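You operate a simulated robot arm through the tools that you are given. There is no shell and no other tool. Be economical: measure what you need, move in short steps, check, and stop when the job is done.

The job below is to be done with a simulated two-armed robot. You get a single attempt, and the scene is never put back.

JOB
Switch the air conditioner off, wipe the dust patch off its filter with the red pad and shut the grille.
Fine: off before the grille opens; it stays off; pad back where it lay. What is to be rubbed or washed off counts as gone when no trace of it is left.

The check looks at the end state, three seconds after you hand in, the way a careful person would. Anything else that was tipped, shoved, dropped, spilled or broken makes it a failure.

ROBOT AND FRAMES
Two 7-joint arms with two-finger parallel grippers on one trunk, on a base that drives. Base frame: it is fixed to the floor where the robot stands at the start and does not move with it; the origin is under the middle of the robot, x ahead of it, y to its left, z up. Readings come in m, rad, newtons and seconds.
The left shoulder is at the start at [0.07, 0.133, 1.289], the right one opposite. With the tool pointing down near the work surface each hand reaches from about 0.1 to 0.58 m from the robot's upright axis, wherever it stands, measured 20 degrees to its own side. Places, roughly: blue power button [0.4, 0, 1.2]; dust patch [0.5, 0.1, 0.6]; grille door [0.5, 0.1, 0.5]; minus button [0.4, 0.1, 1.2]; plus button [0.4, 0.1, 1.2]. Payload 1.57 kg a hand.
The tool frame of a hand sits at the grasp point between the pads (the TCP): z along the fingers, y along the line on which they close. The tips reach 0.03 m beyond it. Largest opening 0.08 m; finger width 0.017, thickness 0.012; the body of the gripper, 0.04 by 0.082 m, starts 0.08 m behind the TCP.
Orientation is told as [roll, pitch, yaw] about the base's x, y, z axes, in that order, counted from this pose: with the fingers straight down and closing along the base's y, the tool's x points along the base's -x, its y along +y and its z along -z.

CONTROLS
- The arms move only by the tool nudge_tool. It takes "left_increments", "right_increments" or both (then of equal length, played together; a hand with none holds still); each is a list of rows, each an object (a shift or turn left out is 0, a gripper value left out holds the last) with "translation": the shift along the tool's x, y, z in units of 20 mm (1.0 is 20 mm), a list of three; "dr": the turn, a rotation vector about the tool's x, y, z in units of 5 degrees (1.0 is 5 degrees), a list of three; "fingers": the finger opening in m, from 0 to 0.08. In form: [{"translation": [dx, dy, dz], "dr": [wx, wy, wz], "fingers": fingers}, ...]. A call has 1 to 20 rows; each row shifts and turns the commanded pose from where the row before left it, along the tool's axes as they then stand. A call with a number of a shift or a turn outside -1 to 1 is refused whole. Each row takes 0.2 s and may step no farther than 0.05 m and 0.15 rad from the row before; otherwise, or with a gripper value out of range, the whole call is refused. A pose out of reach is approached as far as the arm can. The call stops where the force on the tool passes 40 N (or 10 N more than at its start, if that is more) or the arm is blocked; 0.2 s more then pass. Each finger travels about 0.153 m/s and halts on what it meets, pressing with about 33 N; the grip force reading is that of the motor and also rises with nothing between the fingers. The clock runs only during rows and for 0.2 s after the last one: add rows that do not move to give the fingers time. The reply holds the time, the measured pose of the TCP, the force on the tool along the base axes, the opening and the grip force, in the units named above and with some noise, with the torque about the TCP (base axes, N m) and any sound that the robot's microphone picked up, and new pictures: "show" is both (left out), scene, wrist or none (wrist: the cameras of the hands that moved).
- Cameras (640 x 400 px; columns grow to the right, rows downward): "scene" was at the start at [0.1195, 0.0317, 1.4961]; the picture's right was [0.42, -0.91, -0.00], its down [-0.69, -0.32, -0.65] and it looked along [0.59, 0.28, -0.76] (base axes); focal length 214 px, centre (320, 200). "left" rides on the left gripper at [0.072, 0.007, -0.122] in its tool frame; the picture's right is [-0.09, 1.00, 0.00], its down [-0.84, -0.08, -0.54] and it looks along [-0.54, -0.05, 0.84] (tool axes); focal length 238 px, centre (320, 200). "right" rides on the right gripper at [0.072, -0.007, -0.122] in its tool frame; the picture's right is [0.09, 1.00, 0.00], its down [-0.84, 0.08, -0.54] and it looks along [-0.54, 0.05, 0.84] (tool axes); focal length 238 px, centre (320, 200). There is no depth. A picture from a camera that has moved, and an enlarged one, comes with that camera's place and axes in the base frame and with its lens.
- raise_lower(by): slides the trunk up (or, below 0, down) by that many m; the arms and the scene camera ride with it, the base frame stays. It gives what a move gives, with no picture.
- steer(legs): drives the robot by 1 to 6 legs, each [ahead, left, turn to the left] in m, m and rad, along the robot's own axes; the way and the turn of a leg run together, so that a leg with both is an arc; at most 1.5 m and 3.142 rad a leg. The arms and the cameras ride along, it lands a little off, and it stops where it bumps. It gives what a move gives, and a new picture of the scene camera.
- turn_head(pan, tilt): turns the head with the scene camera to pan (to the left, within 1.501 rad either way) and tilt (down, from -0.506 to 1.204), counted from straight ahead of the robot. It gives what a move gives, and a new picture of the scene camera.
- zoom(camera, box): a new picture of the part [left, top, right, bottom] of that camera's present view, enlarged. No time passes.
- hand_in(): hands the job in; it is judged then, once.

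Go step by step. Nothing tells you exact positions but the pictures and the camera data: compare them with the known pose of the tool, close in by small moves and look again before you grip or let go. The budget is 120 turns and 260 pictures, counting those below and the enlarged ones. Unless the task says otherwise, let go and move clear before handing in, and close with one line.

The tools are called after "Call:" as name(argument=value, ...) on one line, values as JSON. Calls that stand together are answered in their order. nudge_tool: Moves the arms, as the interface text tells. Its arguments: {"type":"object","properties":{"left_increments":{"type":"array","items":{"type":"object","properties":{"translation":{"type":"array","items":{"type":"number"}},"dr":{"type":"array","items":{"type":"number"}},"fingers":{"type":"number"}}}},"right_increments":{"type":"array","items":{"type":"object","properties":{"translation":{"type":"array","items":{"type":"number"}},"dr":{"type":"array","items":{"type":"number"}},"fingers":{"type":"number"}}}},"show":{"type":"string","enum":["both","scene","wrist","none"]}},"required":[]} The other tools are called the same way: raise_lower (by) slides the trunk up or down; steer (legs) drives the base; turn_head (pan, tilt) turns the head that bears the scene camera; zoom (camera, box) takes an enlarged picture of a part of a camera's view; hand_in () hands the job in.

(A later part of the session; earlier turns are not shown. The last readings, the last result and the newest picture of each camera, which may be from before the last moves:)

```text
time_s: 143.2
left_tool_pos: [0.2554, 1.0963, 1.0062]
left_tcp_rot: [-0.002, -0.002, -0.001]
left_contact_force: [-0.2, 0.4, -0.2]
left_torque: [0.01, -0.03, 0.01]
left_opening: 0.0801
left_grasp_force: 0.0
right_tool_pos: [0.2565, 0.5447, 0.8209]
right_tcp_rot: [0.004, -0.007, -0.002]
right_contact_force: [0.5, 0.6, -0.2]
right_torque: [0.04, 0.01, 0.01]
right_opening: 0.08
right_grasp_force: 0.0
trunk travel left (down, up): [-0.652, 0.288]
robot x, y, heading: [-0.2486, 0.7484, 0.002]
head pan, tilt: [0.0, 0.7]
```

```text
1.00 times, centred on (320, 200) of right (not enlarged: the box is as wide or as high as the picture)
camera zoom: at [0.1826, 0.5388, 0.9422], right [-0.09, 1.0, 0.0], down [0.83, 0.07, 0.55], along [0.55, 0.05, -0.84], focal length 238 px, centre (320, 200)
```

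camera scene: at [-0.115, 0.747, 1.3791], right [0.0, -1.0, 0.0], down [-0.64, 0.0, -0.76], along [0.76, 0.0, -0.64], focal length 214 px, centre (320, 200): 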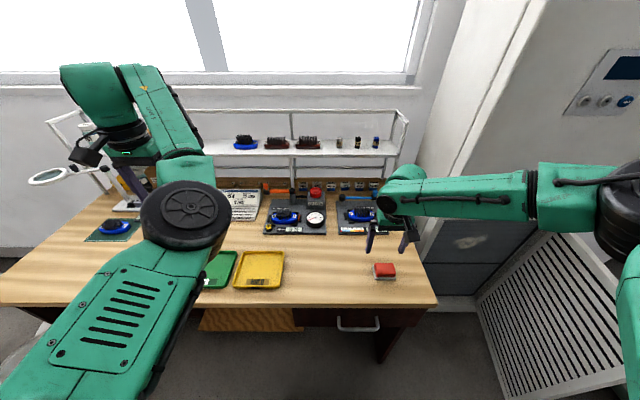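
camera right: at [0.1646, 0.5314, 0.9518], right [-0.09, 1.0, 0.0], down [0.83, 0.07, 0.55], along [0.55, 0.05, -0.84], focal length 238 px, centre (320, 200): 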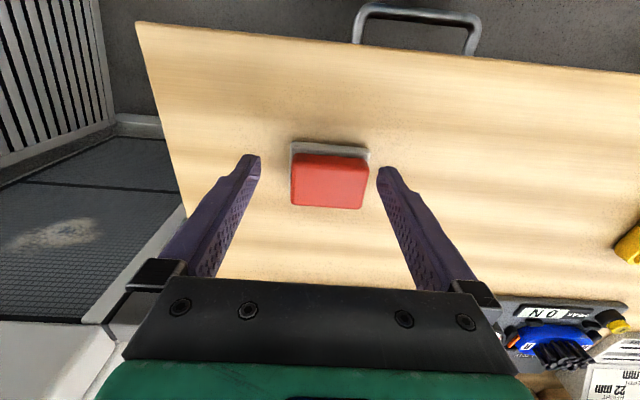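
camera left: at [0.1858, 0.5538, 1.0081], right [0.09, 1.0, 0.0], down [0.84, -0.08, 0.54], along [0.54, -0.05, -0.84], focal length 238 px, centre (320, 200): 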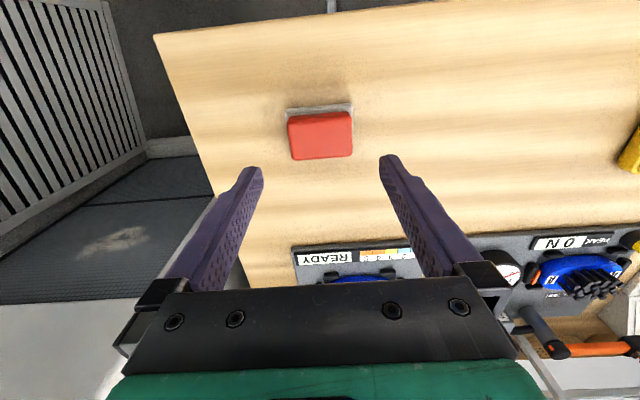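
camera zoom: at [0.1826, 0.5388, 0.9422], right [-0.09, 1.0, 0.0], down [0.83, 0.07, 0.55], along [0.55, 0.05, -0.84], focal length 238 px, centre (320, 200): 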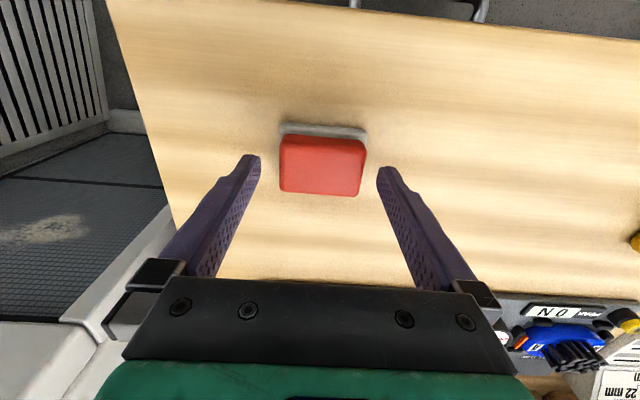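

Centred well. I lower the trunk 25 mm more and close on the pad.

Call:
raise_lower(by=-0.025)

Call:
nudge_tool(right_increments=[{"translation": [0, 0.08, 0]}, {"fingers": 0.0}, {}, {}, {}], show="wrist")

```text
time_s: 143.9
left_tool_pos: [0.2542, 1.0959, 0.9815]
left_tcp_rot: [0.0, -0.001, -0.002]
left_contact_force: [-1.0, 0.2, -0.2]
left_torque: [-0.05, -0.02, 0.0]
left_opening: 0.08
left_grasp_force: 0.2
right_tool_pos: [0.2551, 0.5456, 0.7965]
right_tcp_rot: [0.004, -0.008, -0.002]
right_contact_force: [0.1, 0.5, 0.1]
right_torque: [0.0, -0.06, 0.04]
right_opening: 0.0803
right_grasp_force: 0.1
trunk travel left (down, up): [-0.627, 0.313]
robot x, y, heading: [-0.2507, 0.7458, 0.007]
head pan, tilt: [0.0, 0.7]
```

```text
time_s: 145.2
left_tool_pos: [0.2558, 1.0958, 0.9812]
left_tcp_rot: [-0.002, -0.001, -0.002]
left_contact_force: [-0.6, 0.5, 0.0]
left_torque: [0.01, 0.01, 0.0]
left_opening: 0.0799
left_grasp_force: 0.1
right_tool_pos: [0.256, 0.5469, 0.7967]
right_tcp_rot: [0.003, -0.005, -0.006]
right_contact_force: [0.5, -0.3, 0.6]
right_torque: [0.02, 0.02, 0.01]
right_opening: 0.0649
right_grasp_force: 32.9
trunk travel left (down, up): [-0.627, 0.313]
robot x, y, heading: [-0.2519, 0.7498, 0.002]
head pan, tilt: [0.0, 0.7]
camera right: at [0.1829, 0.5404, 0.9171], right [-0.09, 1.0, 0.0], down [0.83, 0.07, 0.55], along [0.55, 0.05, -0.84], focal length 238 px, centre (320, 200)
```

right: 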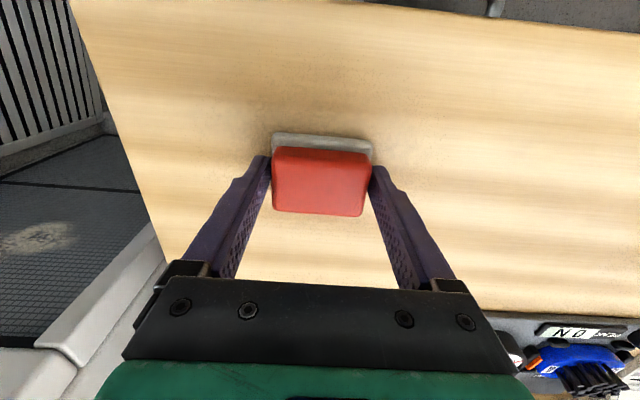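

Gripped at 64.9 mm. I raise the trunk, check the pad is held, and drive back right to face the filter.

Call:
raise_lower(by=0.25)

Call:
steer(legs=[[0, -0.55, -0.002]])

Call:
nudge_tool(right_increments=[{"dr": [0, -1, 0]}, {"dr": [0, -1, 0]}, {"dr": [0, -1, 0]}, {"dr": [0, -1, 0]}, {"dr": [0, -1, 0]}, {"dr": [0, -1, 0]}, {"dr": [0, -1, 0]}, {"dr": [0, -1, 0]}, {"dr": [0, -1, 0]}, {"dr": [0, -1, 0]}, {"dr": [0, -1, 0]}, {"dr": [0, -1, 0]}], show="scene")

```text
time_s: 147.7
left_tool_pos: [0.2564, 1.0966, 1.2313]
left_tcp_rot: [-0.001, -0.002, -0.002]
left_contact_force: [-0.7, 0.1, -0.9]
left_torque: [0.01, 0.0, -0.01]
left_opening: 0.0799
left_grasp_force: 0.0
right_tool_pos: [0.2563, 0.5473, 1.047]
right_tcp_rot: [0.003, -0.006, -0.005]
right_contact_force: [0.4, 1.1, -0.3]
right_torque: [0.03, 0.02, -0.01]
right_opening: 0.0648
right_grasp_force: 32.9
trunk travel left (down, up): [-0.877, 0.063]
robot x, y, heading: [-0.2497, 0.7504, 0.004]
head pan, tilt: [0.0, 0.7]
```

```text
time_s: 150.9
left_tool_pos: [0.258, 0.5502, 1.2307]
left_tcp_rot: [-0.004, -0.001, -0.002]
left_contact_force: [0.2, 0.2, 0.7]
left_torque: [-0.01, 0.01, -0.01]
left_opening: 0.08
left_grasp_force: 0.0
right_tool_pos: [0.2572, 0.0019, 1.0462]
right_tcp_rot: [0.001, -0.006, -0.005]
right_contact_force: [-0.1, 0.3, 0.3]
right_torque: [-0.04, -0.01, -0.02]
right_opening: 0.0649
right_grasp_force: 33.2
trunk travel left (down, up): [-0.877, 0.063]
robot x, y, heading: [-0.2459, 0.1991, 0.004]
head pan, tilt: [0.0, 0.7]
camera scene: at [-0.1132, 0.2022, 1.5241], right [0.0, -1.0, 0.0], down [-0.64, 0.0, -0.76], along [0.76, 0.0, -0.64], focal length 214 px, centre (320, 200)
```

scene: 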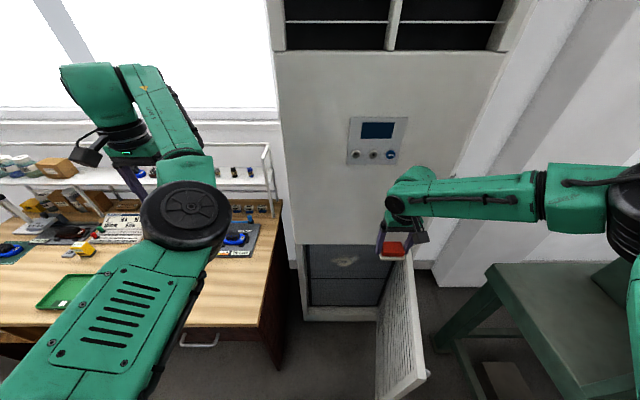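

```text
time_s: 153.5
left_tool_pos: [0.2581, 0.5506, 1.2317]
left_tcp_rot: [-0.003, -0.001, -0.004]
left_contact_force: [-0.3, -0.1, 0.5]
left_torque: [0.03, 0.0, -0.01]
left_opening: 0.0803
left_grasp_force: 0.1
right_tool_pos: [0.2579, 0.0006, 1.0467]
right_tcp_rot: [0.007, -1.054, -0.012]
right_contact_force: [-0.9, 0.5, -0.6]
right_torque: [0.02, 0.01, -0.02]
right_opening: 0.065
right_grasp_force: 32.7
trunk travel left (down, up): [-0.877, 0.063]
robot x, y, heading: [-0.2443, 0.2001, 0.004]
head pan, tilt: [0.0, 0.7]
camera scene: at [-0.1129, 0.2007, 1.5241], right [0.0, -1.0, 0.0], down [-0.64, 0.0, -0.76], along [0.76, 0.0, -0.64], focal length 214 px, centre (320, 200)
```

scene: 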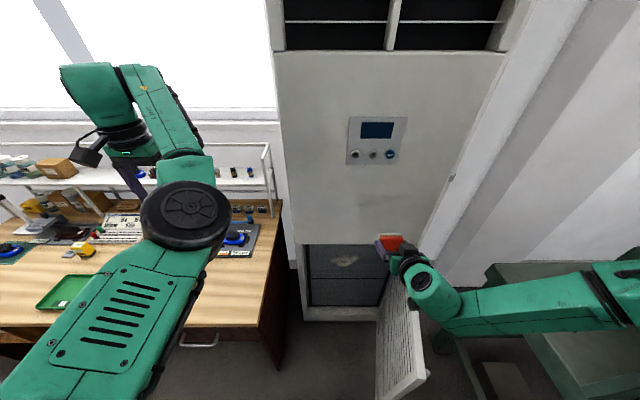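

Pitched 60° with no trouble. I shift 8 cm left, finish pitching and extend forward above the grille opening, so the elbow tucks in and stays clear of the open door.

Call:
steer(legs=[[0, 0.09, -0.003]])

Call:
nudge_tool(right_increments=[{"dr": [0, -1, 0]}, {"dr": [0, -1, 0]}, {"dr": [0, -1, 0]}, {"dr": [0, -1, 0]}, {"dr": [0, -1, 0]}, {"dr": [0, -0.9, 0]}, {"translation": [0, 0, 1]}, {"translation": [0, 0, 1]}, {"translation": [0, 0, 1]}, {"translation": [0, 0, 1]}, {"translation": [0, 0, 1]}, {"translation": [0, 0, 1]}], show="both")

```text
time_s: 154.6
left_tool_pos: [0.2592, 0.6315, 1.2337]
left_tcp_rot: [0.001, -0.002, -0.008]
left_contact_force: [1.0, -0.2, 0.0]
left_torque: [0.06, 0.0, 0.01]
left_opening: 0.08
left_grasp_force: 0.1
right_tool_pos: [0.2559, 0.0837, 1.0455]
right_tcp_rot: [0.014, -1.052, -0.022]
right_contact_force: [-0.1, -0.8, -1.0]
right_torque: [-0.03, -0.01, 0.03]
right_opening: 0.0648
right_grasp_force: 32.7
trunk travel left (down, up): [-0.877, 0.063]
robot x, y, heading: [-0.2494, 0.2893, -0.001]
head pan, tilt: [0.0, 0.7]
camera scene: at [-0.1134, 0.2823, 1.5241], right [0.0, -1.0, 0.0], down [-0.64, 0.01, -0.76], along [0.76, 0.0, -0.64], focal length 214 px, centre (320, 200)
```

scene: 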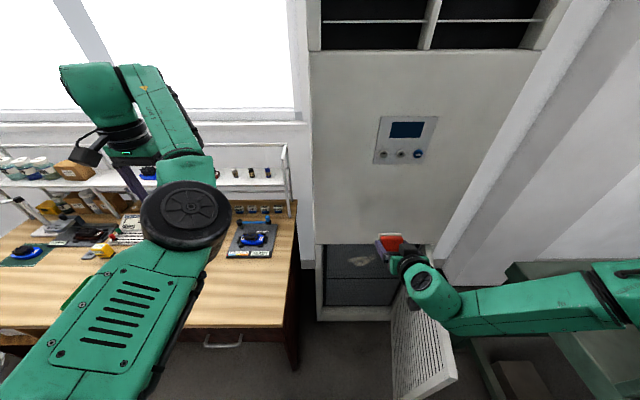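

```text
time_s: 157.2
left_tool_pos: [0.2589, 0.637, 1.2303]
left_tcp_rot: [0.0, -0.001, -0.007]
left_contact_force: [0.5, 0.6, 0.0]
left_torque: [-0.03, 0.05, 0.0]
left_opening: 0.0799
left_grasp_force: 0.1
right_tool_pos: [0.3637, 0.0551, 1.1211]
right_tcp_rot: [0.738, -1.566, -0.748]
right_contact_force: [-0.3, 0.2, -0.9]
right_torque: [0.02, -0.02, 0.0]
right_opening: 0.0649
right_grasp_force: 33.5
right hand out of reach, approached as far as the arm can: row 3, 4, 5, 6, 8, 9, 10, 11, 12
trunk travel left (down, up): [-0.877, 0.063]
robot x, y, heading: [-0.2437, 0.2929, -0.001]
head pan, tilt: [0.0, 0.7]
camera scene: at [-0.1129, 0.2893, 1.5241], right [0.0, -1.0, 0.0], down [-0.64, 0.0, -0.76], along [0.76, 0.0, -0.64], focal length 214 px, centre (320, 200)
camera right: at [0.2405, 0.0497, 1.0486], right [0.01, 1.0, -0.09], down [-0.54, 0.08, 0.84], along [0.84, 0.04, 0.54], focal length 238 px, centre (320, 200)
```

scene: 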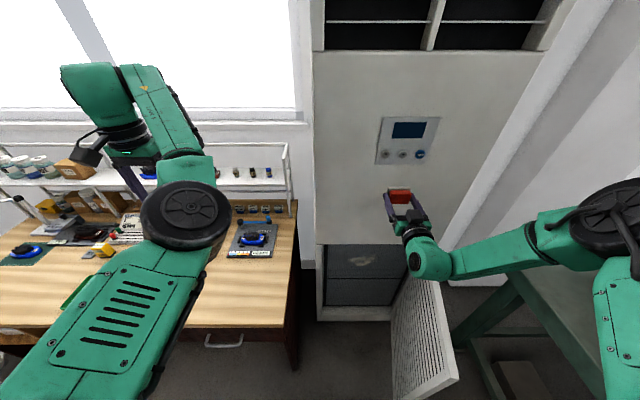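
right: 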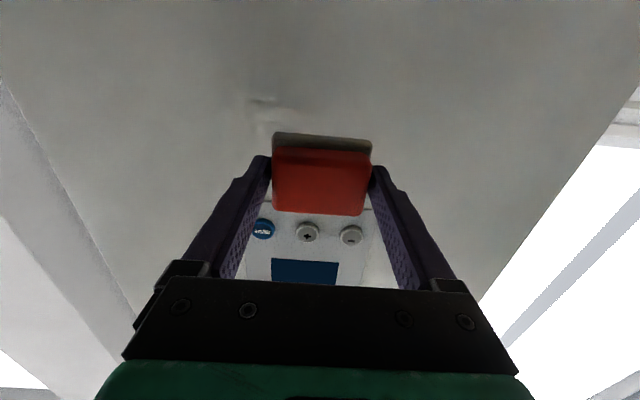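

The arm is elbow-up here, so it will pass clear inside the open door. I lower the trunk 0.3 m and look.

Call:
raise_lower(by=-0.3)

Call:
turn_head(pan=-0.2, tilt=0.8)

Call:
zoom(camera="right", box=[0, 0, 640, 400])

```text
time_s: 160.2
left_tool_pos: [0.2579, 0.6366, 0.9311]
left_tcp_rot: [-0.002, -0.002, -0.007]
left_contact_force: [-0.1, -1.0, 0.4]
left_torque: [0.01, -0.02, 0.0]
left_opening: 0.0799
left_grasp_force: 0.1
right_tool_pos: [0.3628, 0.0559, 0.8199]
right_tcp_rot: [0.696, -1.566, -0.707]
right_contact_force: [-0.3, 0.4, -0.4]
right_torque: [0.0, 0.0, 0.01]
right_opening: 0.065
right_grasp_force: 33.1
trunk travel left (down, up): [-0.577, 0.363]
robot x, y, heading: [-0.2508, 0.2885, -0.005]
head pan, tilt: [0.0, 0.7]
```

```text
time_s: 160.9
left_tool_pos: [0.2603, 0.6382, 0.9317]
left_tcp_rot: [-0.002, -0.002, -0.009]
left_contact_force: [-0.9, 0.0, -0.2]
left_torque: [0.02, 0.02, -0.02]
left_opening: 0.0802
left_grasp_force: 0.2
right_tool_pos: [0.3632, 0.0556, 0.8208]
right_tcp_rot: [0.668, -1.565, -0.677]
right_contact_force: [-0.7, 0.1, -0.3]
right_torque: [-0.03, -0.01, -0.02]
right_opening: 0.0647
right_grasp_force: 33.3
trunk travel left (down, up): [-0.577, 0.363]
robot x, y, heading: [-0.2491, 0.2939, 0.0]
head pan, tilt: [-0.201, 0.799]
camera scene: at [-0.1193, 0.2733, 1.2159], right [-0.2, -0.98, 0.0], down [-0.7, 0.14, -0.7], along [0.68, -0.14, -0.72], focal length 214 px, centre (320, 200)
```

scene: 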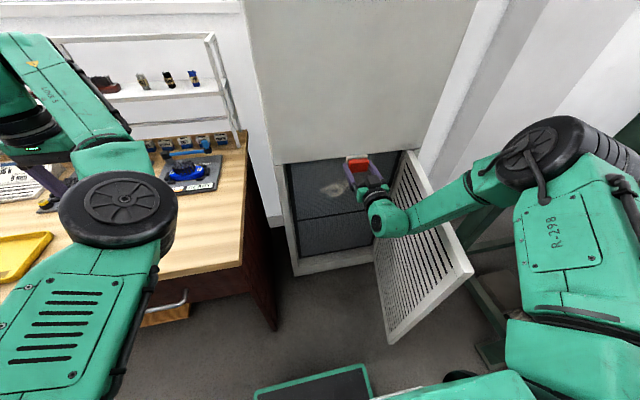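

```text
1.00 times, centred on (320, 200) of right (not enlarged: the box is as wide or as high as the picture)
camera zoom: at [0.2399, 0.0497, 0.7486], right [0.01, 1.0, -0.09], down [-0.54, 0.08, 0.84], along [0.84, 0.04, 0.54], focal length 238 px, centre (320, 200)
```

zoom: 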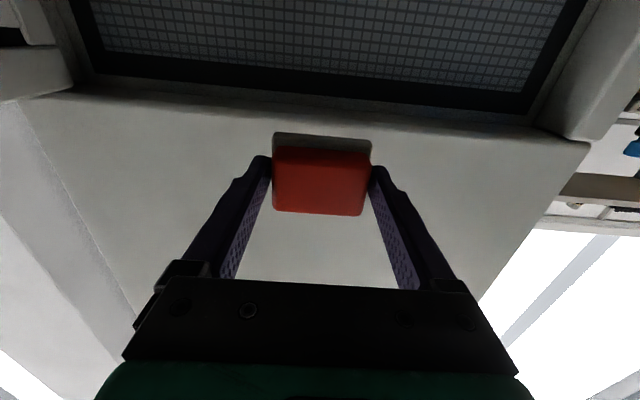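

The right elbow would come close to the door's top edge and the left hand close to the bench if I lowered now. I raise the left hand, shift the base 0.12 m left, and bring the right hand back over in front of the dust.

Call:
nudge_tool(left_increments=[{"translation": [0, 0, -1]}, {"translation": [0, 0, -1]}, {"translation": [0, 0, -1]}, {"translation": [0, 0, -1]}, {"translation": [0, 0, -1]}, {"translation": [0, 0, -1]}, {"translation": [0, 0, -1]}, {"translation": [0, 0, -1]}, {"translation": [0, 0, -1]}, {"translation": [0, 0, -1]}], show="none")

Call:
steer(legs=[[0, 0.12, 0]])

Call:
nudge_tool(right_increments=[{"translation": [0, -1, 0]}, {"translation": [0, -1, 0]}, {"translation": [0, -1, 0]}, {"translation": [0, -1, 0]}, {"translation": [0, -0.8, 0]}, {}], show="scene")

```text
time_s: 163.1
left_tool_pos: [0.2297, 0.6323, 1.1079]
left_tcp_rot: [-0.001, -0.006, -0.007]
left_contact_force: [-1.2, 0.6, -0.4]
left_torque: [-0.05, -0.04, 0.02]
left_opening: 0.0799
left_grasp_force: 0.2
left hand out of reach, approached as far as the arm can: row 7, 8, 9, 10
right_tool_pos: [0.3632, 0.0558, 0.8218]
right_tcp_rot: [0.811, -1.564, -0.82]
right_contact_force: [-0.2, 0.7, -0.3]
right_torque: [0.02, -0.04, 0.02]
right_opening: 0.0648
right_grasp_force: 33.0
trunk travel left (down, up): [-0.577, 0.363]
robot x, y, heading: [-0.2475, 0.2896, 0.002]
head pan, tilt: [-0.201, 0.799]
```

```text
time_s: 164.3
left_tool_pos: [0.2323, 0.7523, 1.1066]
left_tcp_rot: [0.001, -0.004, -0.009]
left_contact_force: [-0.1, 0.5, -0.2]
left_torque: [-0.04, 0.01, -0.02]
left_opening: 0.0799
left_grasp_force: 0.1
right_tool_pos: [0.3626, 0.1757, 0.8211]
right_tcp_rot: [0.702, -1.566, -0.711]
right_contact_force: [0.2, -0.8, -0.1]
right_torque: [0.03, -0.04, -0.02]
right_opening: 0.065
right_grasp_force: 33.0
trunk travel left (down, up): [-0.577, 0.363]
robot x, y, heading: [-0.2482, 0.4117, -0.003]
head pan, tilt: [-0.201, 0.799]
camera scene: at [-0.119, 0.3931, 1.2159], right [-0.2, -0.98, 0.0], down [-0.7, 0.14, -0.7], along [0.68, -0.14, -0.72], focal length 214 px, centre (320, 200)
```

scene: 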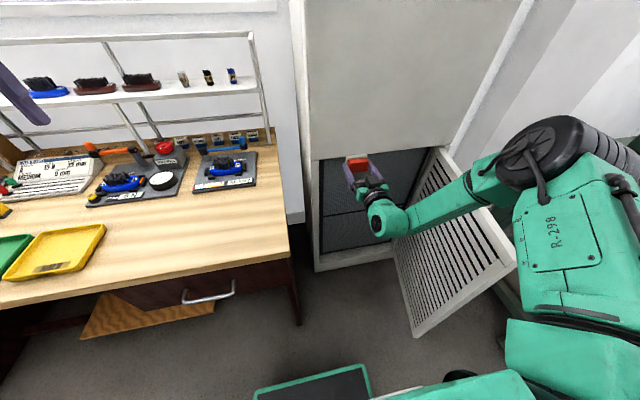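

```text
time_s: 165.8
left_tool_pos: [0.2319, 0.7523, 1.1082]
left_tcp_rot: [0.0, -0.003, -0.01]
left_contact_force: [-0.8, 0.3, -0.2]
left_torque: [0.01, -0.03, 0.0]
left_opening: 0.0799
left_grasp_force: 0.0
right_tool_pos: [0.3631, 0.0791, 0.82]
right_tcp_rot: [0.424, -1.566, -0.433]
right_contact_force: [-0.6, -0.7, -0.6]
right_torque: [0.02, -0.02, 0.03]
right_opening: 0.0649
right_grasp_force: 32.8
trunk travel left (down, up): [-0.577, 0.363]
robot x, y, heading: [-0.2489, 0.4112, 0.001]
head pan, tilt: [-0.201, 0.799]
camera scene: at [-0.119, 0.3936, 1.2159], right [-0.2, -0.98, 0.0], down [-0.7, 0.14, -0.7], along [0.68, -0.14, -0.72], focal length 214 px, centre (320, 200)
```

scene: 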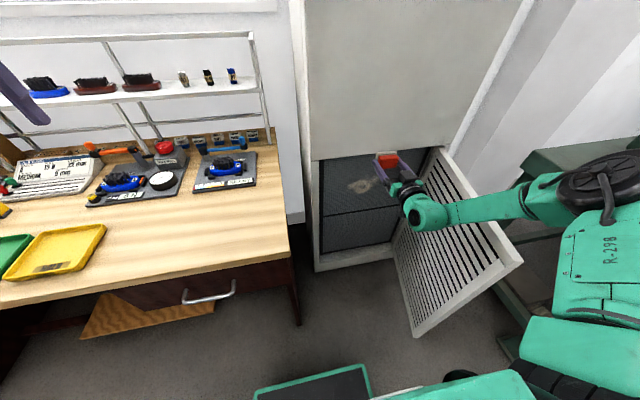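

Elbow is now well left of the door edge. The dust centre triangulates to about [0.5, 0.075, 0.61]. I lower the trunk 0.2 m to bring the pad to that height.

Call:
raise_lower(by=-0.2)

Call:
turn_head(pan=-0.4, tilt=0.65)

Call:
zoom(camera="right", box=[0, 0, 640, 400])

```text
time_s: 167.9
left_tool_pos: [0.2314, 0.7529, 0.909]
left_tcp_rot: [0.001, -0.006, -0.01]
left_contact_force: [0.1, -0.6, -0.2]
left_torque: [-0.01, 0.0, 0.0]
left_opening: 0.0799
left_grasp_force: 0.1
right_tool_pos: [0.3621, 0.0806, 0.6211]
right_tcp_rot: [0.486, -1.566, -0.494]
right_contact_force: [-0.3, -0.1, 0.4]
right_torque: [-0.01, 0.01, 0.04]
right_opening: 0.0648
right_grasp_force: 33.0
trunk travel left (down, up): [-0.377, 0.563]
robot x, y, heading: [-0.2481, 0.4117, -0.004]
head pan, tilt: [-0.201, 0.799]
```

```text
time_s: 168.7
left_tool_pos: [0.2309, 0.7528, 0.9073]
left_tcp_rot: [-0.001, -0.006, -0.008]
left_contact_force: [0.1, 0.0, 0.5]
left_torque: [0.0, 0.01, 0.04]
left_opening: 0.08
left_grasp_force: 0.0
right_tool_pos: [0.364, 0.08, 0.6202]
right_tcp_rot: [0.465, -1.567, -0.474]
right_contact_force: [0.2, -0.3, -0.8]
right_torque: [0.01, 0.03, -0.01]
right_opening: 0.0647
right_grasp_force: 32.9
trunk travel left (down, up): [-0.377, 0.563]
robot x, y, heading: [-0.2499, 0.4136, -0.002]
head pan, tilt: [-0.4, 0.649]
camera scene: at [-0.1182, 0.3758, 1.0284], right [-0.39, -0.92, 0.0], down [-0.56, 0.24, -0.8], along [0.73, -0.31, -0.61], focal length 214 px, centre (320, 200)
```

scene: 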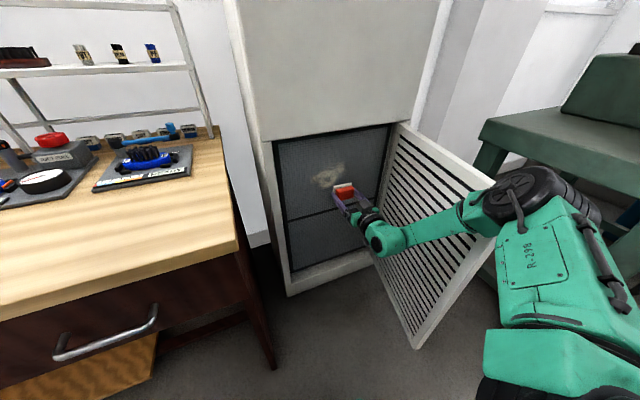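

```text
1.00 times, centred on (320, 200) of right (not enlarged: the box is as wide or as high as the picture)
camera zoom: at [0.2389, 0.0745, 0.5487], right [0.01, 1.0, -0.09], down [-0.54, 0.08, 0.84], along [0.84, 0.04, 0.54], focal length 238 px, centre (320, 200)
```

zoom: 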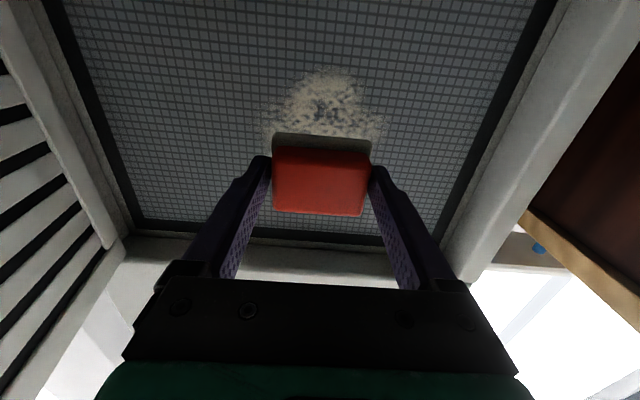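

The dust patch spans about y 0.015–0.155, z 0.565–0.66, and the pad is right in front of it. I move forward and creep to contact.

Call:
nudge_tool(right_increments=[{"translation": [0, 0, 1]}, {"translation": [0, 0, 1]}, {"translation": [0, 0, 1]}, {"translation": [0, 0, 0.8]}, {}], show="wrist")

```text
time_s: 169.8
left_tool_pos: [0.2307, 0.7527, 0.9081]
left_tcp_rot: [0.0, -0.005, -0.009]
left_contact_force: [0.0, -0.8, -0.2]
left_torque: [-0.02, -0.03, 0.02]
left_opening: 0.0799
left_grasp_force: 0.1
right_tool_pos: [0.4075, 0.0923, 0.6538]
right_tcp_rot: [0.174, -1.563, -0.186]
right_contact_force: [0.1, 0.2, 0.1]
right_torque: [0.01, 0.01, -0.03]
right_opening: 0.065
right_grasp_force: 33.4
right hand out of reach, approached as far as the arm can: row 1, 2, 3, 4
trunk travel left (down, up): [-0.377, 0.563]
robot x, y, heading: [-0.2492, 0.4078, 0.006]
head pan, tilt: [-0.4, 0.649]
camera right: at [0.2847, 0.0866, 0.5822], right [0.01, 1.0, -0.09], down [-0.54, 0.08, 0.84], along [0.84, 0.04, 0.53], focal length 238 px, centre (320, 200)
```

right: 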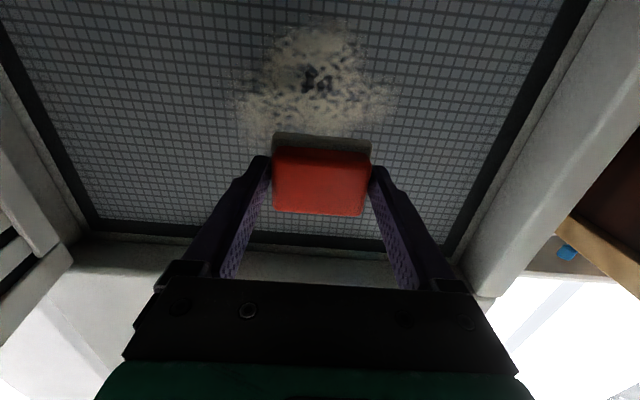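

The arm is at its stretch limit, so I pull the hand back a bit, drive 0.13 m forward (clear of bench and door), and re-approach.

Call:
nudge_tool(right_increments=[{"translation": [0.4, -0.15, -1]}, {"translation": [0.4, -0.15, -1]}, {"translation": [0.4, -0.15, -1]}, {"translation": [0.4, -0.15, -1]}, {"translation": [0, 0, -1]}, {"translation": [0, 0, -1]}], show="none")

Call:
steer(legs=[[0.12, 0, 0]])

Call:
zoom(camera="right", box=[0, 0, 640, 400])

```text
time_s: 171.2
left_tool_pos: [0.2304, 0.7528, 0.9073]
left_tcp_rot: [0.0, -0.006, -0.007]
left_contact_force: [0.6, 0.0, -0.1]
left_torque: [0.03, 0.0, -0.01]
left_opening: 0.0797
left_grasp_force: 0.0
right_tool_pos: [0.288, 0.0807, 0.6222]
right_tcp_rot: [0.574, -1.565, -0.586]
right_contact_force: [-0.5, -0.3, 0.0]
right_torque: [-0.02, 0.0, -0.01]
right_opening: 0.0646
right_grasp_force: 33.0
trunk travel left (down, up): [-0.377, 0.563]
robot x, y, heading: [-0.249, 0.4122, 0.003]
head pan, tilt: [-0.4, 0.649]
```

```text
time_s: 172.5
left_tool_pos: [0.3503, 0.7531, 0.9064]
left_tcp_rot: [0.0, -0.004, -0.009]
left_contact_force: [0.5, 0.4, 0.0]
left_torque: [0.0, 0.03, -0.02]
left_opening: 0.0798
left_grasp_force: 0.0
right_tool_pos: [0.4083, 0.0813, 0.6222]
right_tcp_rot: [0.39, -1.566, -0.4]
right_contact_force: [0.5, 0.2, -1.1]
right_torque: [0.0, 0.0, -0.01]
right_opening: 0.0649
right_grasp_force: 32.9
trunk travel left (down, up): [-0.377, 0.563]
robot x, y, heading: [-0.1282, 0.4111, -0.002]
head pan, tilt: [-0.4, 0.649]
camera scene: at [0.0014, 0.3754, 1.0283], right [-0.39, -0.92, 0.0], down [-0.56, 0.24, -0.8], along [0.73, -0.31, -0.61], focal length 214 px, centre (320, 200)
```

scene: 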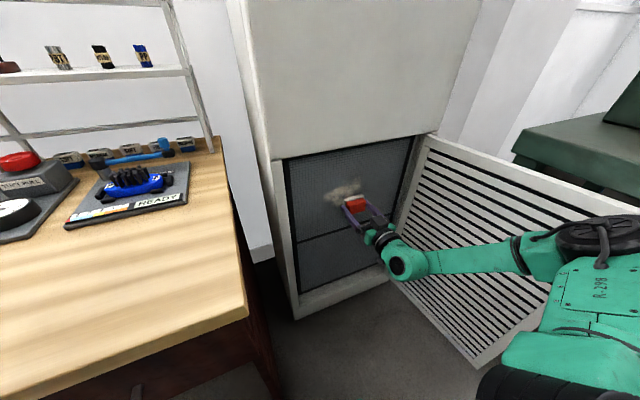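

```text
1.00 times, centred on (320, 200) of right (not enlarged: the box is as wide or as high as the picture)
camera zoom: at [0.2846, 0.0757, 0.55], right [0.01, 1.0, -0.09], down [-0.54, 0.08, 0.84], along [0.84, 0.04, 0.54], focal length 238 px, centre (320, 200)
```

zoom: 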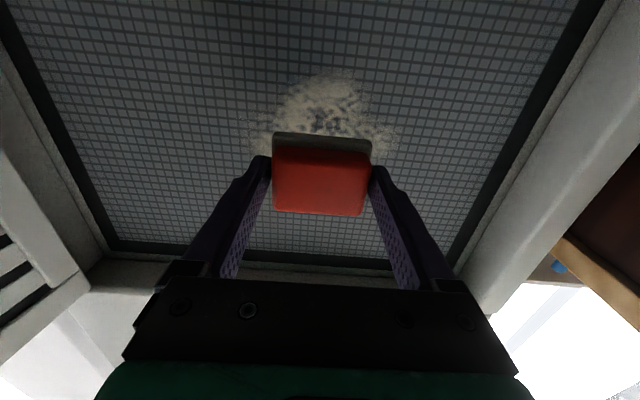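

Good position. I creep forward to find contact with the filter.

Call:
nudge_tool(right_increments=[{"translation": [0, 0, 1]}, {"translation": [0, 0, 0.75]}, {"translation": [0, 0, 0.15]}, {"translation": [0, 0, 0.15]}, {}], show="wrist")

```text
time_s: 173.7
left_tool_pos: [0.3489, 0.7526, 0.9066]
left_tcp_rot: [0.002, -0.006, -0.01]
left_contact_force: [-0.4, -1.4, 0.2]
left_torque: [0.01, 0.01, -0.03]
left_opening: 0.0799
left_grasp_force: 0.1
right_tool_pos: [0.4479, 0.0822, 0.622]
right_tcp_rot: [0.448, -1.566, -0.456]
right_contact_force: [-0.3, 0.4, -0.5]
right_torque: [0.0, -0.02, 0.02]
right_opening: 0.065
right_grasp_force: 32.6
trunk travel left (down, up): [-0.377, 0.563]
robot x, y, heading: [-0.1269, 0.4108, -0.001]
head pan, tilt: [-0.4, 0.649]
camera right: at [0.3254, 0.0753, 0.5505], right [0.01, 1.0, -0.09], down [-0.54, 0.08, 0.84], along [0.84, 0.04, 0.54], focal length 238 px, centre (320, 200)
```

right: 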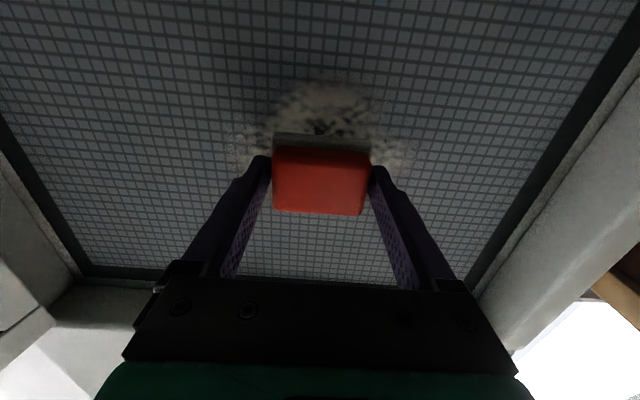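

No contact yet; creeping on.

Call:
nudge_tool(right_increments=[{"translation": [0, 0, 0.2]}, {"translation": [0, 0, 0.2]}, {"translation": [0, 0, 0.2]}, {"translation": [0, 0, 0.15]}, {}], show="wrist")

```text
time_s: 174.9
left_tool_pos: [0.3505, 0.7519, 0.9063]
left_tcp_rot: [0.0, -0.005, -0.01]
left_contact_force: [-0.5, 0.6, -0.9]
left_torque: [-0.01, -0.01, -0.03]
left_opening: 0.0799
left_grasp_force: 0.0
right_tool_pos: [0.4614, 0.0812, 0.6218]
right_tcp_rot: [0.435, -1.565, -0.448]
right_contact_force: [0.1, 0.1, 0.3]
right_torque: [-0.01, 0.01, 0.01]
right_opening: 0.0648
right_grasp_force: 33.1
trunk travel left (down, up): [-0.377, 0.563]
robot x, y, heading: [-0.1275, 0.413, -0.004]
head pan, tilt: [-0.4, 0.649]
camera right: at [0.3402, 0.0752, 0.5504], right [0.01, 1.0, -0.09], down [-0.54, 0.08, 0.84], along [0.84, 0.04, 0.54], focal length 238 px, centre (320, 200)
```

right: 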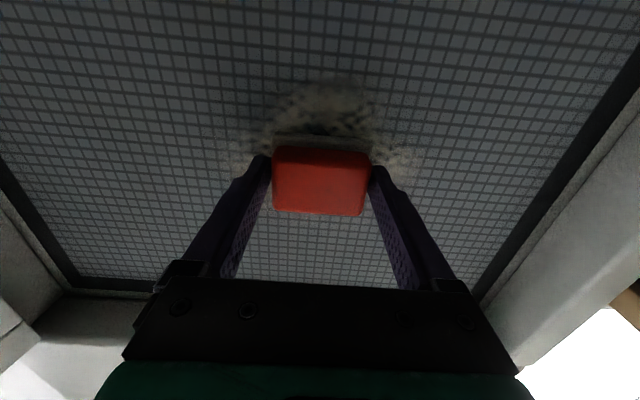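

The shadow is closing up; nearly there.

Call:
nudge_tool(right_increments=[{"translation": [0, 0, 0.15]}, {"translation": [0, 0, 0.15]}, {"translation": [0, 0, 0.15]}, {}], show="none")

```text
time_s: 175.9
left_tool_pos: [0.3461, 0.7508, 0.9088]
left_tcp_rot: [-0.001, -0.01, -0.009]
left_contact_force: [-0.3, 0.1, -0.6]
left_torque: [0.01, 0.01, 0.0]
left_opening: 0.0801
left_grasp_force: 0.0
right_tool_pos: [0.4673, 0.0815, 0.6215]
right_tcp_rot: [0.35, -1.565, -0.36]
right_contact_force: [-39.7, 4.1, -5.2]
right_torque: [-0.04, -0.14, 0.19]
right_opening: 0.0648
right_grasp_force: 33.2
trunk travel left (down, up): [-0.377, 0.563]
robot x, y, heading: [-0.1279, 0.4106, -0.003]
head pan, tilt: [-0.4, 0.649]
```

Contact at x about 0.467 with 40 N. I ease off 2 mm and make the first horizontal stroke across the middle.

Call:
nudge_tool(right_increments=[{"translation": [0, 0, -0.11]}, {"translation": [0, 0.65, 0]}, {"translation": [0, 0.65, 0]}, {"translation": [0, 0.65, 0]}, {"translation": [0, 0.65, 0]}, {"translation": [0, 0.65, 0]}, {"translation": [0, -0.65, 0]}, {"translation": [0, -0.65, 0]}, {"translation": [0, -0.65, 0]}, {"translation": [0, -0.65, 0]}, {"translation": [0, -0.65, 0]}, {"translation": [0, -0.65, 0]}, {"translation": [0, -0.65, 0]}, {"translation": [0, -0.65, 0]}, {"translation": [0, -0.65, 0]}, {"translation": [0, -0.65, 0]}], show="both")

```text
time_s: 179.3
left_tool_pos: [0.3492, 0.7526, 0.9061]
left_tcp_rot: [-0.001, -0.006, -0.009]
left_contact_force: [0.0, -0.3, 0.2]
left_torque: [-0.03, -0.01, 0.0]
left_opening: 0.0803
left_grasp_force: 0.0
right_tool_pos: [0.4584, 0.0258, 0.6317]
right_tcp_rot: [0.026, -1.564, -0.04]
right_contact_force: [0.3, -0.7, -0.4]
right_torque: [-0.03, -0.02, -0.02]
right_opening: 0.0648
right_grasp_force: 32.6
right hand out of reach, approached as far as the arm can: row 14, 15, 16
trunk travel left (down, up): [-0.377, 0.563]
robot x, y, heading: [-0.1294, 0.4098, 0.001]
head pan, tilt: [-0.4, 0.649]
camera scene: at [0.0005, 0.3752, 1.0285], right [-0.39, -0.92, 0.0], down [-0.56, 0.24, -0.8], along [0.73, -0.31, -0.6], focal length 214 px, centre (320, 200)
camera right: at [0.3354, 0.0212, 0.5617], right [0.01, 1.0, -0.09], down [-0.54, 0.09, 0.84], along [0.84, 0.04, 0.53], focal length 238 px, centre (320, 200)
```

scene: 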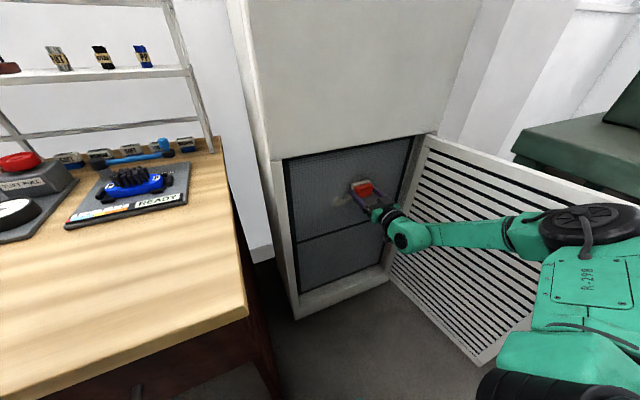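
right: 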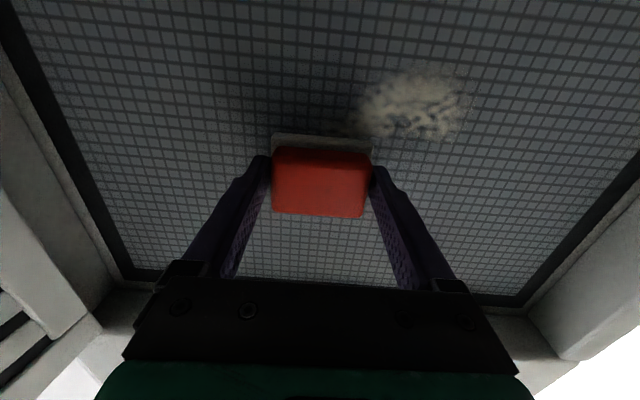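

One stroke cleaned the band it covered; the rest is lower (z 0.565–0.61). I come off the filter, lower the trunk by 45 mm, and reposition at the left side of the remainder.

Call:
nudge_tool(right_increments=[{"translation": [0, 0, -0.3]}, {"translation": [0.2, 1, 0]}, {"translation": [0.2, 1, 0]}, {"translation": [0, 1, 0]}, {"translation": [0, 1, 0]}, {"translation": [0, 1, 0]}], show="none")

Call:
raise_lower(by=-0.045)

Call:
zoom(camera="right", box=[0, 0, 640, 400])

```text
time_s: 180.7
left_tool_pos: [0.3499, 0.7523, 0.9071]
left_tcp_rot: [0.0, -0.001, -0.01]
left_contact_force: [-0.4, 0.3, 0.1]
left_torque: [-0.01, -0.07, 0.01]
left_opening: 0.0799
left_grasp_force: 0.0
right_tool_pos: [0.4503, 0.1273, 0.6248]
right_tcp_rot: [0.363, -1.566, -0.378]
right_contact_force: [0.3, 0.4, -0.4]
right_torque: [-0.03, 0.0, 0.0]
right_opening: 0.0648
right_grasp_force: 33.2
trunk travel left (down, up): [-0.377, 0.563]
robot x, y, heading: [-0.1324, 0.4105, -0.006]
head pan, tilt: [-0.4, 0.649]
```

```text
time_s: 181.6
left_tool_pos: [0.35, 0.753, 0.8608]
left_tcp_rot: [0.001, -0.005, -0.008]
left_contact_force: [0.4, 0.8, -0.2]
left_torque: [-0.01, -0.02, 0.01]
left_opening: 0.08
left_grasp_force: 0.1
right_tool_pos: [0.4522, 0.1273, 0.5814]
right_tcp_rot: [0.487, -1.566, -0.496]
right_contact_force: [-0.1, -0.2, -0.8]
right_torque: [0.02, 0.0, 0.04]
right_opening: 0.0652
right_grasp_force: 32.4
trunk travel left (down, up): [-0.332, 0.608]
robot x, y, heading: [-0.1301, 0.412, -0.001]
head pan, tilt: [-0.4, 0.649]
```

```text
1.00 times, centred on (320, 200) of right (not enlarged: the box is as wide or as high as the picture)
camera zoom: at [0.3295, 0.1213, 0.5093], right [0.01, 1.0, -0.09], down [-0.54, 0.08, 0.84], along [0.84, 0.04, 0.54], focal length 238 px, centre (320, 200)
```

zoom: 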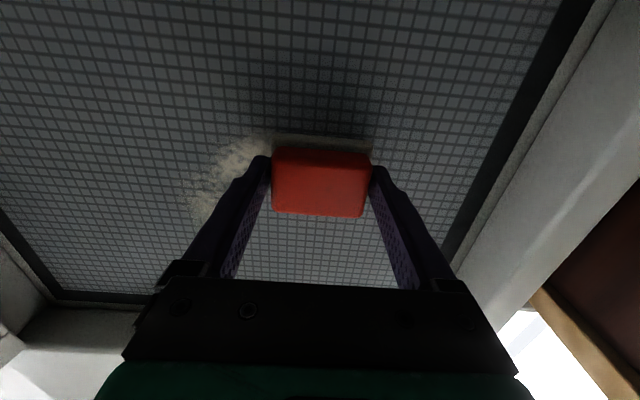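

I press on and stroke right along the lower band.

Call:
nudge_tool(right_increments=[{"translation": [0, 0, 0.7]}, {"translation": [0, 0, 0.15]}, {"translation": [0, -0.6, 0]}, {"translation": [0, -0.6, 0]}, {"translation": [0, -0.6, 0]}, {"translation": [0, -0.6, 0]}, {"translation": [0, -0.6, 0]}, {"translation": [0, -0.6, 0]}, {"translation": [0, -0.6, 0]}], show="wrist")

```text
time_s: 183.6
left_tool_pos: [0.3494, 0.7516, 0.8618]
left_tcp_rot: [-0.001, -0.005, -0.008]
left_contact_force: [0.2, 0.4, -0.3]
left_torque: [0.01, -0.01, 0.01]
left_opening: 0.0801
left_grasp_force: 0.1
right_tool_pos: [0.4682, 0.0436, 0.5815]
right_tcp_rot: [0.123, -1.564, -0.136]
right_contact_force: [-0.2, -0.2, 0.0]
right_torque: [0.0, 0.02, -0.03]
right_opening: 0.065
right_grasp_force: 33.3
trunk travel left (down, up): [-0.332, 0.608]
robot x, y, heading: [-0.1314, 0.4124, -0.002]
head pan, tilt: [-0.4, 0.649]
camera right: at [0.3448, 0.0381, 0.5101], right [0.01, 1.0, -0.09], down [-0.54, 0.08, 0.84], along [0.84, 0.04, 0.53], focal length 238 px, centre (320, 200)
```

right: 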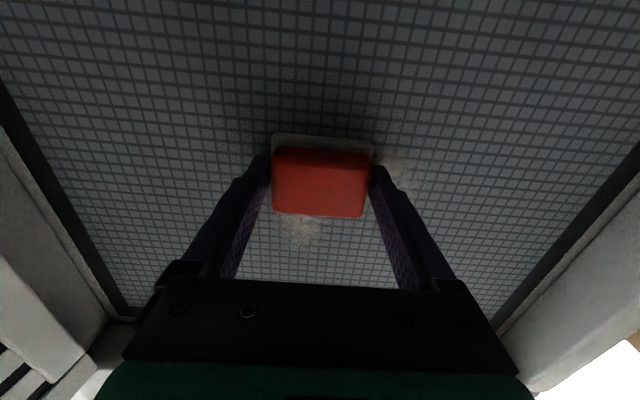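

Nearly clean. Faint traces remain near (y 0.10, z 0.577) and (y 0.03, z 0.64). I press a little more, stroke back left, go up and stroke right again.

Call:
nudge_tool(right_increments=[{"translation": [0, 0, 0.13]}, {"translation": [0, 0.65, 0]}, {"translation": [0, 0.65, 0]}, {"translation": [0, 0.65, 0]}, {"translation": [0, 0.65, 0]}, {"translation": [0, 0.65, 0]}, {"translation": [0, 0.65, 0]}, {"translation": [-0.6, 0, 0]}, {"translation": [-0.6, 0, 0]}, {"translation": [-0.6, 0, 0]}, {"translation": [-0.6, 0, 0]}, {"translation": [-0.6, 0, 0]}, {"translation": [0, -0.65, 0]}, {"translation": [0, -0.65, 0]}, {"translation": [0, -0.65, 0]}, {"translation": [0, -0.65, 0]}, {"translation": [0, -0.65, 0]}, {"translation": [0, -0.65, 0]}, {"translation": [0, -0.65, 0]}], show="both")

```text
time_s: 185.7
left_tool_pos: [0.3471, 0.7526, 0.8622]
left_tcp_rot: [0.0, -0.005, -0.009]
left_contact_force: [-0.3, 0.9, -0.4]
left_torque: [-0.01, -0.01, 0.0]
left_opening: 0.0804
left_grasp_force: 0.0
right_tool_pos: [0.4688, 0.1216, 0.6059]
right_tcp_rot: [0.003, -1.558, -0.01]
right_contact_force: [-10.5, -0.8, 0.7]
right_torque: [0.08, -0.15, 0.13]
right_opening: 0.065
right_grasp_force: 33.1
trunk travel left (down, up): [-0.332, 0.608]
robot x, y, heading: [-0.1265, 0.4135, -0.006]
head pan, tilt: [-0.4, 0.649]
stopped in row 10 (right hand): the force on the tool passed its limit at 40 N (the readings are from after the stop); the commanded pose is now the measured one
camera scene: at [-0.0012, 0.3758, 0.984], right [-0.39, -0.92, 0.0], down [-0.56, 0.24, -0.8], along [0.73, -0.31, -0.6], focal length 214 px, centre (320, 200)
camera right: at [0.3462, 0.1156, 0.5361], right [0.01, 1.0, -0.09], down [-0.53, 0.08, 0.84], along [0.85, 0.04, 0.53], focal length 238 px, centre (320, 200)
```

scene: 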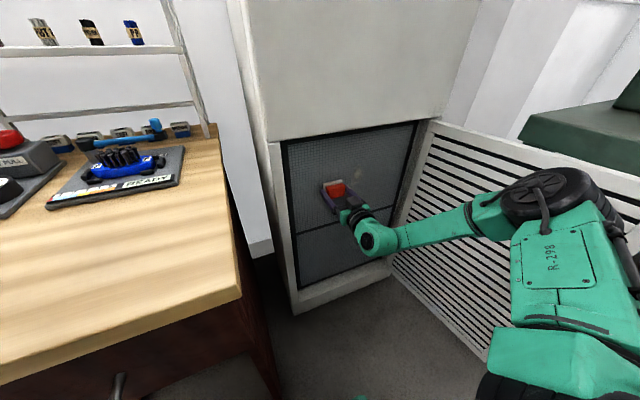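
right: 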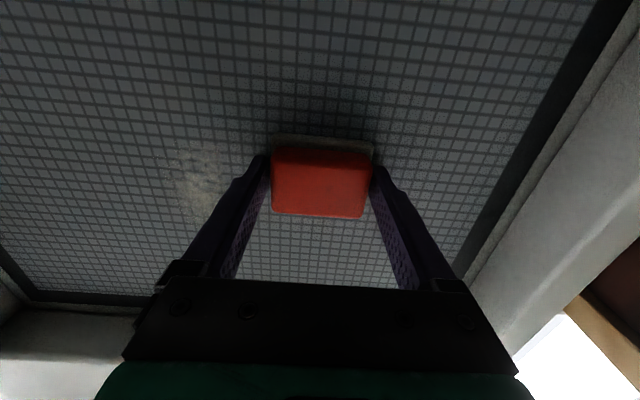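

The last remainder is around y 0–0.05, z 0.60–0.66. I stroke across there.

Call:
nudge_tool(right_increments=[{"translation": [-0.6, 0, -0.05]}, {"translation": [-0.6, -0.3, 0]}, {"translation": [0, -0.7, 0]}, {"translation": [0, -0.7, 0]}, {"translation": [0, -0.7, 0]}, {"translation": [0, -0.7, 0]}, {"translation": [0, -0.7, 0]}, {"translation": [0, -0.7, 0]}, {"translation": [0, -0.7, 0]}], show="wrist")

```text
time_s: 187.7
left_tool_pos: [0.3494, 0.7529, 0.862]
left_tcp_rot: [0.001, -0.006, -0.006]
left_contact_force: [0.8, -0.2, 0.2]
left_torque: [-0.03, 0.02, -0.02]
left_opening: 0.0798
left_grasp_force: 0.2
right_tool_pos: [0.4688, 0.0188, 0.6311]
right_tcp_rot: [0.05, -1.557, -0.055]
right_contact_force: [-0.7, -0.2, -0.4]
right_torque: [0.01, 0.0, -0.02]
right_opening: 0.0647
right_grasp_force: 33.1
trunk travel left (down, up): [-0.332, 0.608]
robot x, y, heading: [-0.1282, 0.4126, -0.002]
head pan, tilt: [-0.4, 0.649]
camera right: at [0.3459, 0.0118, 0.5598], right [0.01, 1.0, -0.09], down [-0.53, 0.08, 0.84], along [0.85, 0.04, 0.53], focal length 238 px, centre (320, 200)
```

right: 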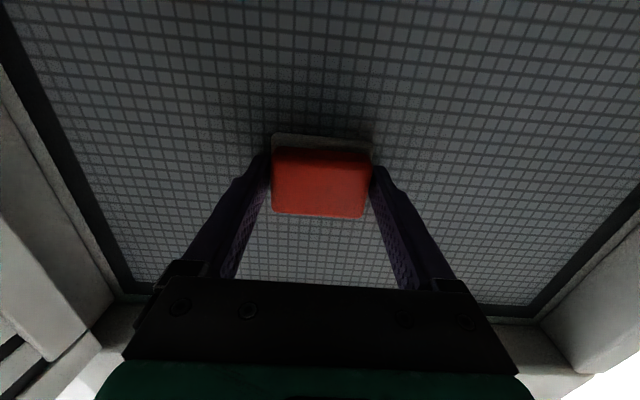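

It looks clean now. I draw back 8 cm and inspect closely.

Call:
nudge_tool(right_increments=[{"translation": [0, 0, -1]}, {"translation": [0, 0, -1]}, {"translation": [0, 0, -1]}, {"translation": [0, 0, -1]}, {"translation": [0, 0, -1]}], show="none")

Call:
zoom(camera="scene", box=[270, 110, 440, 230])

Call:
zoom(camera="right", box=[140, 0, 500, 225])

```text
time_s: 188.9
left_tool_pos: [0.3498, 0.7528, 0.8623]
left_tcp_rot: [0.001, -0.005, -0.007]
left_contact_force: [0.3, -0.1, 0.4]
left_torque: [-0.04, 0.02, 0.0]
left_opening: 0.08
left_grasp_force: 0.0
right_tool_pos: [0.3687, 0.0191, 0.6315]
right_tcp_rot: [-0.063, -1.556, 0.058]
right_contact_force: [1.1, 0.6, -0.4]
right_torque: [-0.01, 0.01, -0.01]
right_opening: 0.065
right_grasp_force: 32.7
trunk travel left (down, up): [-0.332, 0.608]
robot x, y, heading: [-0.1276, 0.4133, -0.003]
head pan, tilt: [-0.4, 0.649]
```

```text
3.33 times, centred on (355, 170) of scene
camera zoom: at [0.0001, 0.3758, 0.9835], right [-0.39, -0.92, 0.0], down [-0.56, 0.24, -0.8], along [0.73, -0.31, -0.6], focal length 715 px, centre (203, 300)
```

zoom: 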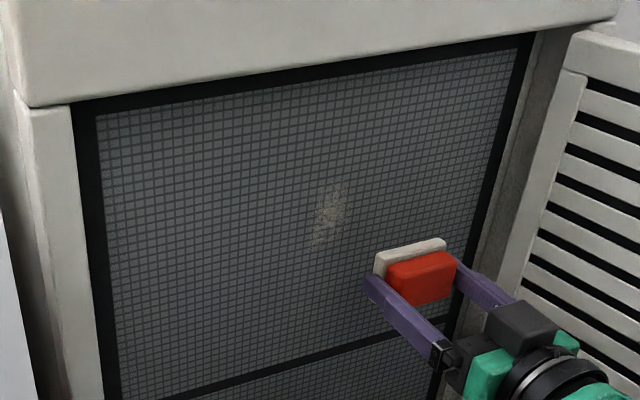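

```text
1.78 times, centred on (320, 112) of right
camera zoom: at [0.2462, 0.0126, 0.561], right [0.0, 1.0, -0.09], down [-0.53, 0.08, 0.84], along [0.85, 0.05, 0.53], focal length 424 px, centre (320, 356)
```

zoom: 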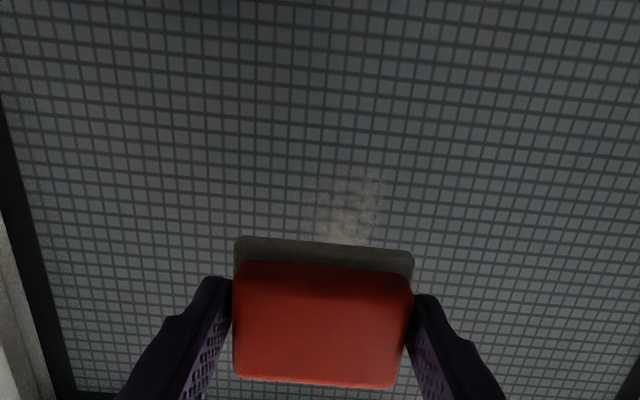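

A faint remainder is left at y 0.01–0.04, z 0.60–0.665, where contact was lost at the end of the stroke. I go there, press and scrub.

Call:
nudge_tool(right_increments=[{"translation": [-0.5, 0.2, 1]}, {"translation": [-0.4, 0.2, 1]}, {"translation": [0, 0, 1]}, {"translation": [0, 0, 1]}, {"translation": [0, 0, 0.9]}, {"translation": [0, 0, 0.1]}, {"translation": [0, 0, 0.1]}, {}], show="none")

```text
time_s: 190.7
left_tool_pos: [0.3486, 0.7523, 0.8627]
left_tcp_rot: [0.0, -0.006, -0.009]
left_contact_force: [0.1, 0.3, 0.0]
left_torque: [0.0, 0.04, 0.0]
left_opening: 0.08
left_grasp_force: 0.0
right_tool_pos: [0.4698, 0.0267, 0.6486]
right_tcp_rot: [0.038, -1.559, -0.044]
right_contact_force: [-24.7, 3.2, -6.2]
right_torque: [-0.06, 0.13, 0.17]
right_opening: 0.0649
right_grasp_force: 33.0
trunk travel left (down, up): [-0.332, 0.608]
robot x, y, heading: [-0.1295, 0.4108, 0.001]
head pan, tilt: [-0.4, 0.649]
```

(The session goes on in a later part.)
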